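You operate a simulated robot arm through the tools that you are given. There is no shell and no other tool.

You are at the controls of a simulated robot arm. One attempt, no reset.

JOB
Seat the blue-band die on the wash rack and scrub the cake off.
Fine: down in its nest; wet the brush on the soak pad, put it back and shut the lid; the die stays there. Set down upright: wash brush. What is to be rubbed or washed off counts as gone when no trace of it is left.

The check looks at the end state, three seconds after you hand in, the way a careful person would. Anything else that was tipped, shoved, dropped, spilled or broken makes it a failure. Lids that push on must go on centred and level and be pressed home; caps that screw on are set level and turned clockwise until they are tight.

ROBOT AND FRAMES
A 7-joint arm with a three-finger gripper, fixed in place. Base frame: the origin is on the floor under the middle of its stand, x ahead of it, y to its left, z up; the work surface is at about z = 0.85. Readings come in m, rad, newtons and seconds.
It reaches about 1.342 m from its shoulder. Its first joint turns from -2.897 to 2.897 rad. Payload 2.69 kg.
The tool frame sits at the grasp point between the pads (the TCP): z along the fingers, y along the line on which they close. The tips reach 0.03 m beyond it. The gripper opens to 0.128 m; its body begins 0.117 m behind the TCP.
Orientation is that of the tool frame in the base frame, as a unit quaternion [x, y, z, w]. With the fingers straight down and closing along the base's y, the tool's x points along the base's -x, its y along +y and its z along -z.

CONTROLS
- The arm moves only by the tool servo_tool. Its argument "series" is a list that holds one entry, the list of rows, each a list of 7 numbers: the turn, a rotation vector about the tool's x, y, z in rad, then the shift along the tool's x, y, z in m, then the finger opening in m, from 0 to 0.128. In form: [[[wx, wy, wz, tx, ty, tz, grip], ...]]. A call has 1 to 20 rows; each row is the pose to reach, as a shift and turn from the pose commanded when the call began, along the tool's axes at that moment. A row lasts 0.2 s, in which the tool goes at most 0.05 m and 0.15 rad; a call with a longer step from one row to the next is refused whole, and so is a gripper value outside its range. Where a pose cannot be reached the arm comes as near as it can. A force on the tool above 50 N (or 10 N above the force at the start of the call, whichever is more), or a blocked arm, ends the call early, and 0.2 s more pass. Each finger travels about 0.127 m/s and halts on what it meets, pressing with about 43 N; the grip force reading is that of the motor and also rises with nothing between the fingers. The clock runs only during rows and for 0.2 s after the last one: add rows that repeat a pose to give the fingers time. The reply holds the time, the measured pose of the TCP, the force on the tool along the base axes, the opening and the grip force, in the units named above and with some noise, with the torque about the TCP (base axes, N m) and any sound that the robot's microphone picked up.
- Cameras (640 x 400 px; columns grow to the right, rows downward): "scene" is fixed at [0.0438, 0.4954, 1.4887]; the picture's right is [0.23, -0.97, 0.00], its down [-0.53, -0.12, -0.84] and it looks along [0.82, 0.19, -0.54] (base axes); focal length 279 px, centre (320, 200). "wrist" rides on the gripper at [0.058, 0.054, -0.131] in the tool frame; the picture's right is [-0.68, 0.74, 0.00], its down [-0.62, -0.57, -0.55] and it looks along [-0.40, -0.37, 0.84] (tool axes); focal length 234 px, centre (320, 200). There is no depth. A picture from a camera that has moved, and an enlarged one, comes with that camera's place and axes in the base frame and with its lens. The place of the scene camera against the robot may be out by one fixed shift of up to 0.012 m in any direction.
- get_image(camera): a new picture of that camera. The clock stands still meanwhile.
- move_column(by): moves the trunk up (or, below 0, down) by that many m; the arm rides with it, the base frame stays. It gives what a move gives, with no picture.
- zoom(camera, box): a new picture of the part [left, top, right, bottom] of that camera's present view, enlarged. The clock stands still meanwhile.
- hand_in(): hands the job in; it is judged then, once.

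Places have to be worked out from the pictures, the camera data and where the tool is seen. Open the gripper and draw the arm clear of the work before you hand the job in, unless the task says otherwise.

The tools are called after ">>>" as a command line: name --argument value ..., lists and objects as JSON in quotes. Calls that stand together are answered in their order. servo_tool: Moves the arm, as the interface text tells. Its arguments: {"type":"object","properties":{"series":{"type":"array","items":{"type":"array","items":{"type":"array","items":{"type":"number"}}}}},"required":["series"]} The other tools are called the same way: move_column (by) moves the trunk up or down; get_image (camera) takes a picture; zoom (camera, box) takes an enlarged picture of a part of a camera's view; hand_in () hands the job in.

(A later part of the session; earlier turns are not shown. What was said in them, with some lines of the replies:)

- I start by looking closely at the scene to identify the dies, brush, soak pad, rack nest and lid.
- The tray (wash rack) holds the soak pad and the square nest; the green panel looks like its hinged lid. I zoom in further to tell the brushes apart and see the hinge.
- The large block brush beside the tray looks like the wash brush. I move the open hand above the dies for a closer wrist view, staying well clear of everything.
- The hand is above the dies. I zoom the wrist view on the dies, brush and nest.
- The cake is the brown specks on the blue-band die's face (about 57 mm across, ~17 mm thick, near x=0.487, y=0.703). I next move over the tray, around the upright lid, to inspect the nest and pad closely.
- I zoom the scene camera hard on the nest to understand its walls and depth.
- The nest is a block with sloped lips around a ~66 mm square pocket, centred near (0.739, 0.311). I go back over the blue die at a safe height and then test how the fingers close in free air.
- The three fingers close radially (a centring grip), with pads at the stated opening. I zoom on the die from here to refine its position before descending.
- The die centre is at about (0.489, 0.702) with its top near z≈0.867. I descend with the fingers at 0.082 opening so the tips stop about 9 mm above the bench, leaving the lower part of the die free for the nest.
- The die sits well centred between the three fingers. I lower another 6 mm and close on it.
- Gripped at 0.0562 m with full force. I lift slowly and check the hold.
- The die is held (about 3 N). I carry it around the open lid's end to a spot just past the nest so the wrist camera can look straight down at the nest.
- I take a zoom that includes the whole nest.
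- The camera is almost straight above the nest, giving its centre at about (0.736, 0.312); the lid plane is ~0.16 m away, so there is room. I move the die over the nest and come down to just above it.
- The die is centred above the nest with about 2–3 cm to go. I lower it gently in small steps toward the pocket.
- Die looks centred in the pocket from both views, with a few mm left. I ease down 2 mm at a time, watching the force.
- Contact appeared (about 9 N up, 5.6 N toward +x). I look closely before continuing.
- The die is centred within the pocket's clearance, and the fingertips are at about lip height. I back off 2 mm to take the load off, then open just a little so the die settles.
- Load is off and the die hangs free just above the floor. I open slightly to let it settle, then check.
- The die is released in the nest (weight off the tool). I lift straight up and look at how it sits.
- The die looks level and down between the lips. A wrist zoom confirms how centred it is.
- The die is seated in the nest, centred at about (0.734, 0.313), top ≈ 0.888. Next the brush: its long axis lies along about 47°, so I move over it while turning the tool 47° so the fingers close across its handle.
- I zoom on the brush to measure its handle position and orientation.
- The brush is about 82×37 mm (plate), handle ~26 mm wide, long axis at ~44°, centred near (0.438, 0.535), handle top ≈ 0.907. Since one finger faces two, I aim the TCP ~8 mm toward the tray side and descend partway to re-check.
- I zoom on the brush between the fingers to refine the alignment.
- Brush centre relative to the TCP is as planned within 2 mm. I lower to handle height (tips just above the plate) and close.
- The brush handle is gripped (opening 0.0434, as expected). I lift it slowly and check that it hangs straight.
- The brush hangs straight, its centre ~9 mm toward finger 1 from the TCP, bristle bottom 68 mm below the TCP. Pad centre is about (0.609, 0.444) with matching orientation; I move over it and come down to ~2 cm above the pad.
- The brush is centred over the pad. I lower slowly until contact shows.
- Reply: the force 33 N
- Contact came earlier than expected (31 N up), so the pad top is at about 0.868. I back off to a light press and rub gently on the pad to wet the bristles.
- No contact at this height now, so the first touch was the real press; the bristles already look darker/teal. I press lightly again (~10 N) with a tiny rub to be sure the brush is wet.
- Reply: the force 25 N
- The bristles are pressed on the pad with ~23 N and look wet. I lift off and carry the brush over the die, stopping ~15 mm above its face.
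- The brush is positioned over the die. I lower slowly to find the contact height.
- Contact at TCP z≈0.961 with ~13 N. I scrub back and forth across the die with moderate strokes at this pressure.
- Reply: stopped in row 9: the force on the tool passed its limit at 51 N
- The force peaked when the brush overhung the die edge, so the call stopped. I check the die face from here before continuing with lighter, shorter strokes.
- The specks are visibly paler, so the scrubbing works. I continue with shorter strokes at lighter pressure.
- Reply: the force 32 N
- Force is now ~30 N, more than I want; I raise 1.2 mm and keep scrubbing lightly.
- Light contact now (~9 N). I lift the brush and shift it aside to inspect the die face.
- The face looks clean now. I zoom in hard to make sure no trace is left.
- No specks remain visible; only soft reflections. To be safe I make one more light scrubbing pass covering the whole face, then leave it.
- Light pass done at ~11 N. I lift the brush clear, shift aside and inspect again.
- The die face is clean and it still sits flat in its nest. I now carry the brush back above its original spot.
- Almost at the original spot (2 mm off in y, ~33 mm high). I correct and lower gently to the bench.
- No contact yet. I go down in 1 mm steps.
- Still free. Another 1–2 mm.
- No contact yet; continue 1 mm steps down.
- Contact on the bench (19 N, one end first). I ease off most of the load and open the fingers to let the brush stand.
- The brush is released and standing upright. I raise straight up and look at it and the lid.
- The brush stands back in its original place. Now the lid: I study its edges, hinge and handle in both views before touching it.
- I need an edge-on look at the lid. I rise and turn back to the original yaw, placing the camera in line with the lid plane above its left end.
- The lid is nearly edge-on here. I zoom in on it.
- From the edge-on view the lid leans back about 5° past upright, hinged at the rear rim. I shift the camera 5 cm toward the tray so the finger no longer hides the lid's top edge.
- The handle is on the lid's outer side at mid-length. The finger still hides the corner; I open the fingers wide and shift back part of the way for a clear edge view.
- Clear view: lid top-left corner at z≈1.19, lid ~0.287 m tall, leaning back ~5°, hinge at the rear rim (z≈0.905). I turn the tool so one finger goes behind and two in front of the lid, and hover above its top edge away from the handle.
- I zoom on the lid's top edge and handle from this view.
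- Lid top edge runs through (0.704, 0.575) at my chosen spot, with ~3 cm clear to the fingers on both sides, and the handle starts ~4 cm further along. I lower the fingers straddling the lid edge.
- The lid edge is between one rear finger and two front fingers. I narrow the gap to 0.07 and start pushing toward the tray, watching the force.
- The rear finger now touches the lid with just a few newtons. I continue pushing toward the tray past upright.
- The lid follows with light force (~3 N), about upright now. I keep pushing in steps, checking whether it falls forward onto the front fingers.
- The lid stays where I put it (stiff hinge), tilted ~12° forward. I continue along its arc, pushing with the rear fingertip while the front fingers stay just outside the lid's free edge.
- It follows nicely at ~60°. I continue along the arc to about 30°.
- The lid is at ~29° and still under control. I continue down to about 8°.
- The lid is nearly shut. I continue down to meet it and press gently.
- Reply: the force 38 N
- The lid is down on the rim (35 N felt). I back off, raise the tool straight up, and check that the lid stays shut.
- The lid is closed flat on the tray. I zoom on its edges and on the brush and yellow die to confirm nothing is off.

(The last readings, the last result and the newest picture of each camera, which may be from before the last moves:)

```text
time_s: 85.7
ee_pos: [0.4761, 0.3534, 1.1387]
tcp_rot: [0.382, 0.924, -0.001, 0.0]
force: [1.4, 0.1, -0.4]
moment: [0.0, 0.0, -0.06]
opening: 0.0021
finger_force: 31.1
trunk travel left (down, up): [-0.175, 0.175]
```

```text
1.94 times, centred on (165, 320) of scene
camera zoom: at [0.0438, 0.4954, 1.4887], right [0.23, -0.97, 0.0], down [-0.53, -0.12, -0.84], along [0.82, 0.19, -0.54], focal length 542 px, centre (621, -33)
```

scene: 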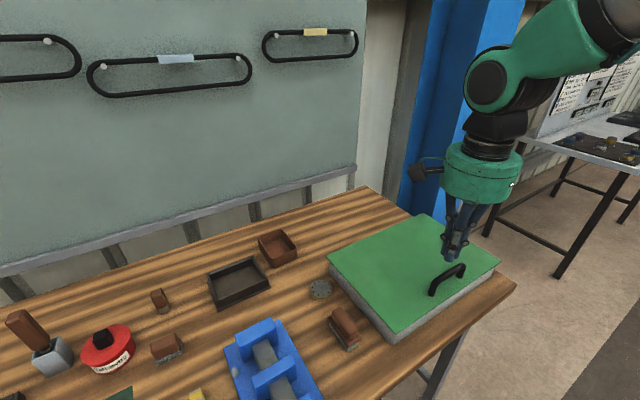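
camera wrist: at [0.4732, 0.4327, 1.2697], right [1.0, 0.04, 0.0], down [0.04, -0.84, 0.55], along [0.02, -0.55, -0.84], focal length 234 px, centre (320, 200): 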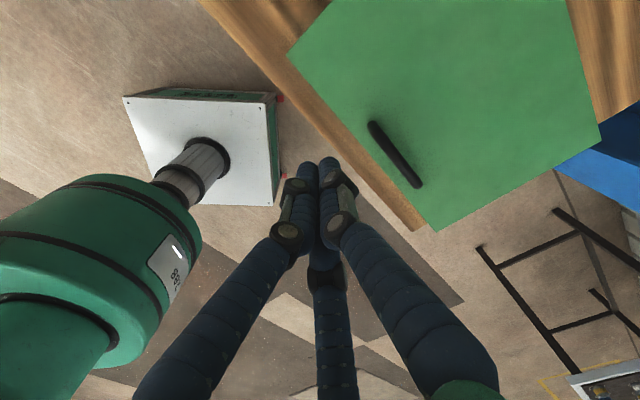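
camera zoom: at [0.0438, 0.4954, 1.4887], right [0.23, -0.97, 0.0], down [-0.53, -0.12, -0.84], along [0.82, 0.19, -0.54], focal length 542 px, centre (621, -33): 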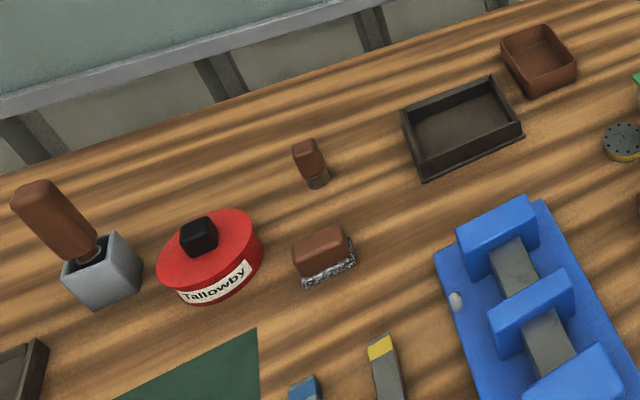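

Everything looks in place: lid shut flat, brush upright at its spot, other items undisturbed. I raise the arm well clear and open the gripper.

>>> servo_tool --series '[[[0, 0, 0, 0, 0, -0.04, 0.0], [0, 0, 0, 0, 0, -0.08, 0.02], [0, 0, 0, 0, 0, -0.12, 0.06], [0, 0, 0, 0, 0, -0.16, 0.1], [0, 0, 0, 0, 0, -0.2, 0.128], [0, 0, 0, 0, 0, -0.2, 0.128], [0, 0, 0, 0, 0, -0.2, 0.128]]]'

>>> get_image --camera "scene"

>>> zoom --camera "scene" --box '[310, 190, 510, 360]'

```text
time_s: 87.3
ee_pos: [0.4759, 0.3521, 1.3395]
tcp_rot: [0.383, 0.924, 0.0, 0.0]
force: [0.1, -1.2, -0.2]
moment: [-0.03, -0.03, -0.04]
opening: 0.1279
finger_force: 0.0
trunk travel left (down, up): [-0.175, 0.175]
```

```text
taken
```

scene: 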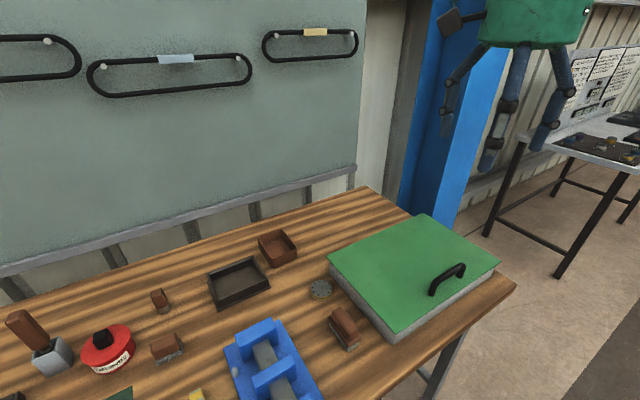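

```text
2.35 times, centred on (410, 275) of scene
camera zoom: at [0.0438, 0.4954, 1.4887], right [0.23, -0.97, 0.0], down [-0.53, -0.12, -0.84], along [0.82, 0.19, -0.54], focal length 657 px, centre (108, 24)
```

zoom: 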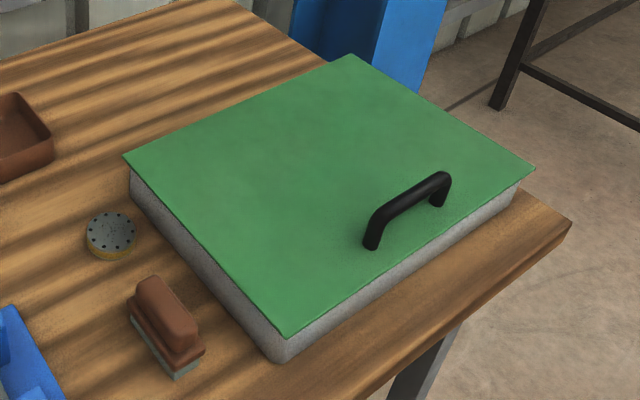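

The lid is fully shut with the clean die in its nest underneath. The brush stands upright in its place, and the arm is clear with the gripper open. I hand in the job.

>>> hand_in

```text
The job is handed in.
```

I finished the job and handed it in; the hand-in gave no verdict.

- **Die:** the blue-band die sits flat in its nest, and all the cake specks were gone from its face in the last close-up, taken before I shut the lid.
- **Brush:** I wet it on the soak pad, scrubbed the die with it, and set it back upright within a few millimetres of where it started.
- **Lid:** the green lid is shut and lies flat on the tray rim; I pressed it down with about 35 N.
- **Everything else:** nothing else looked moved in the final pictures. The arm is raised clear with the gripper open.

During scrubbing, the force went just over its limit once (51 N), when the brush overhung the die's edge. I carried on with lighter, shorter strokes, and the die stayed seated.
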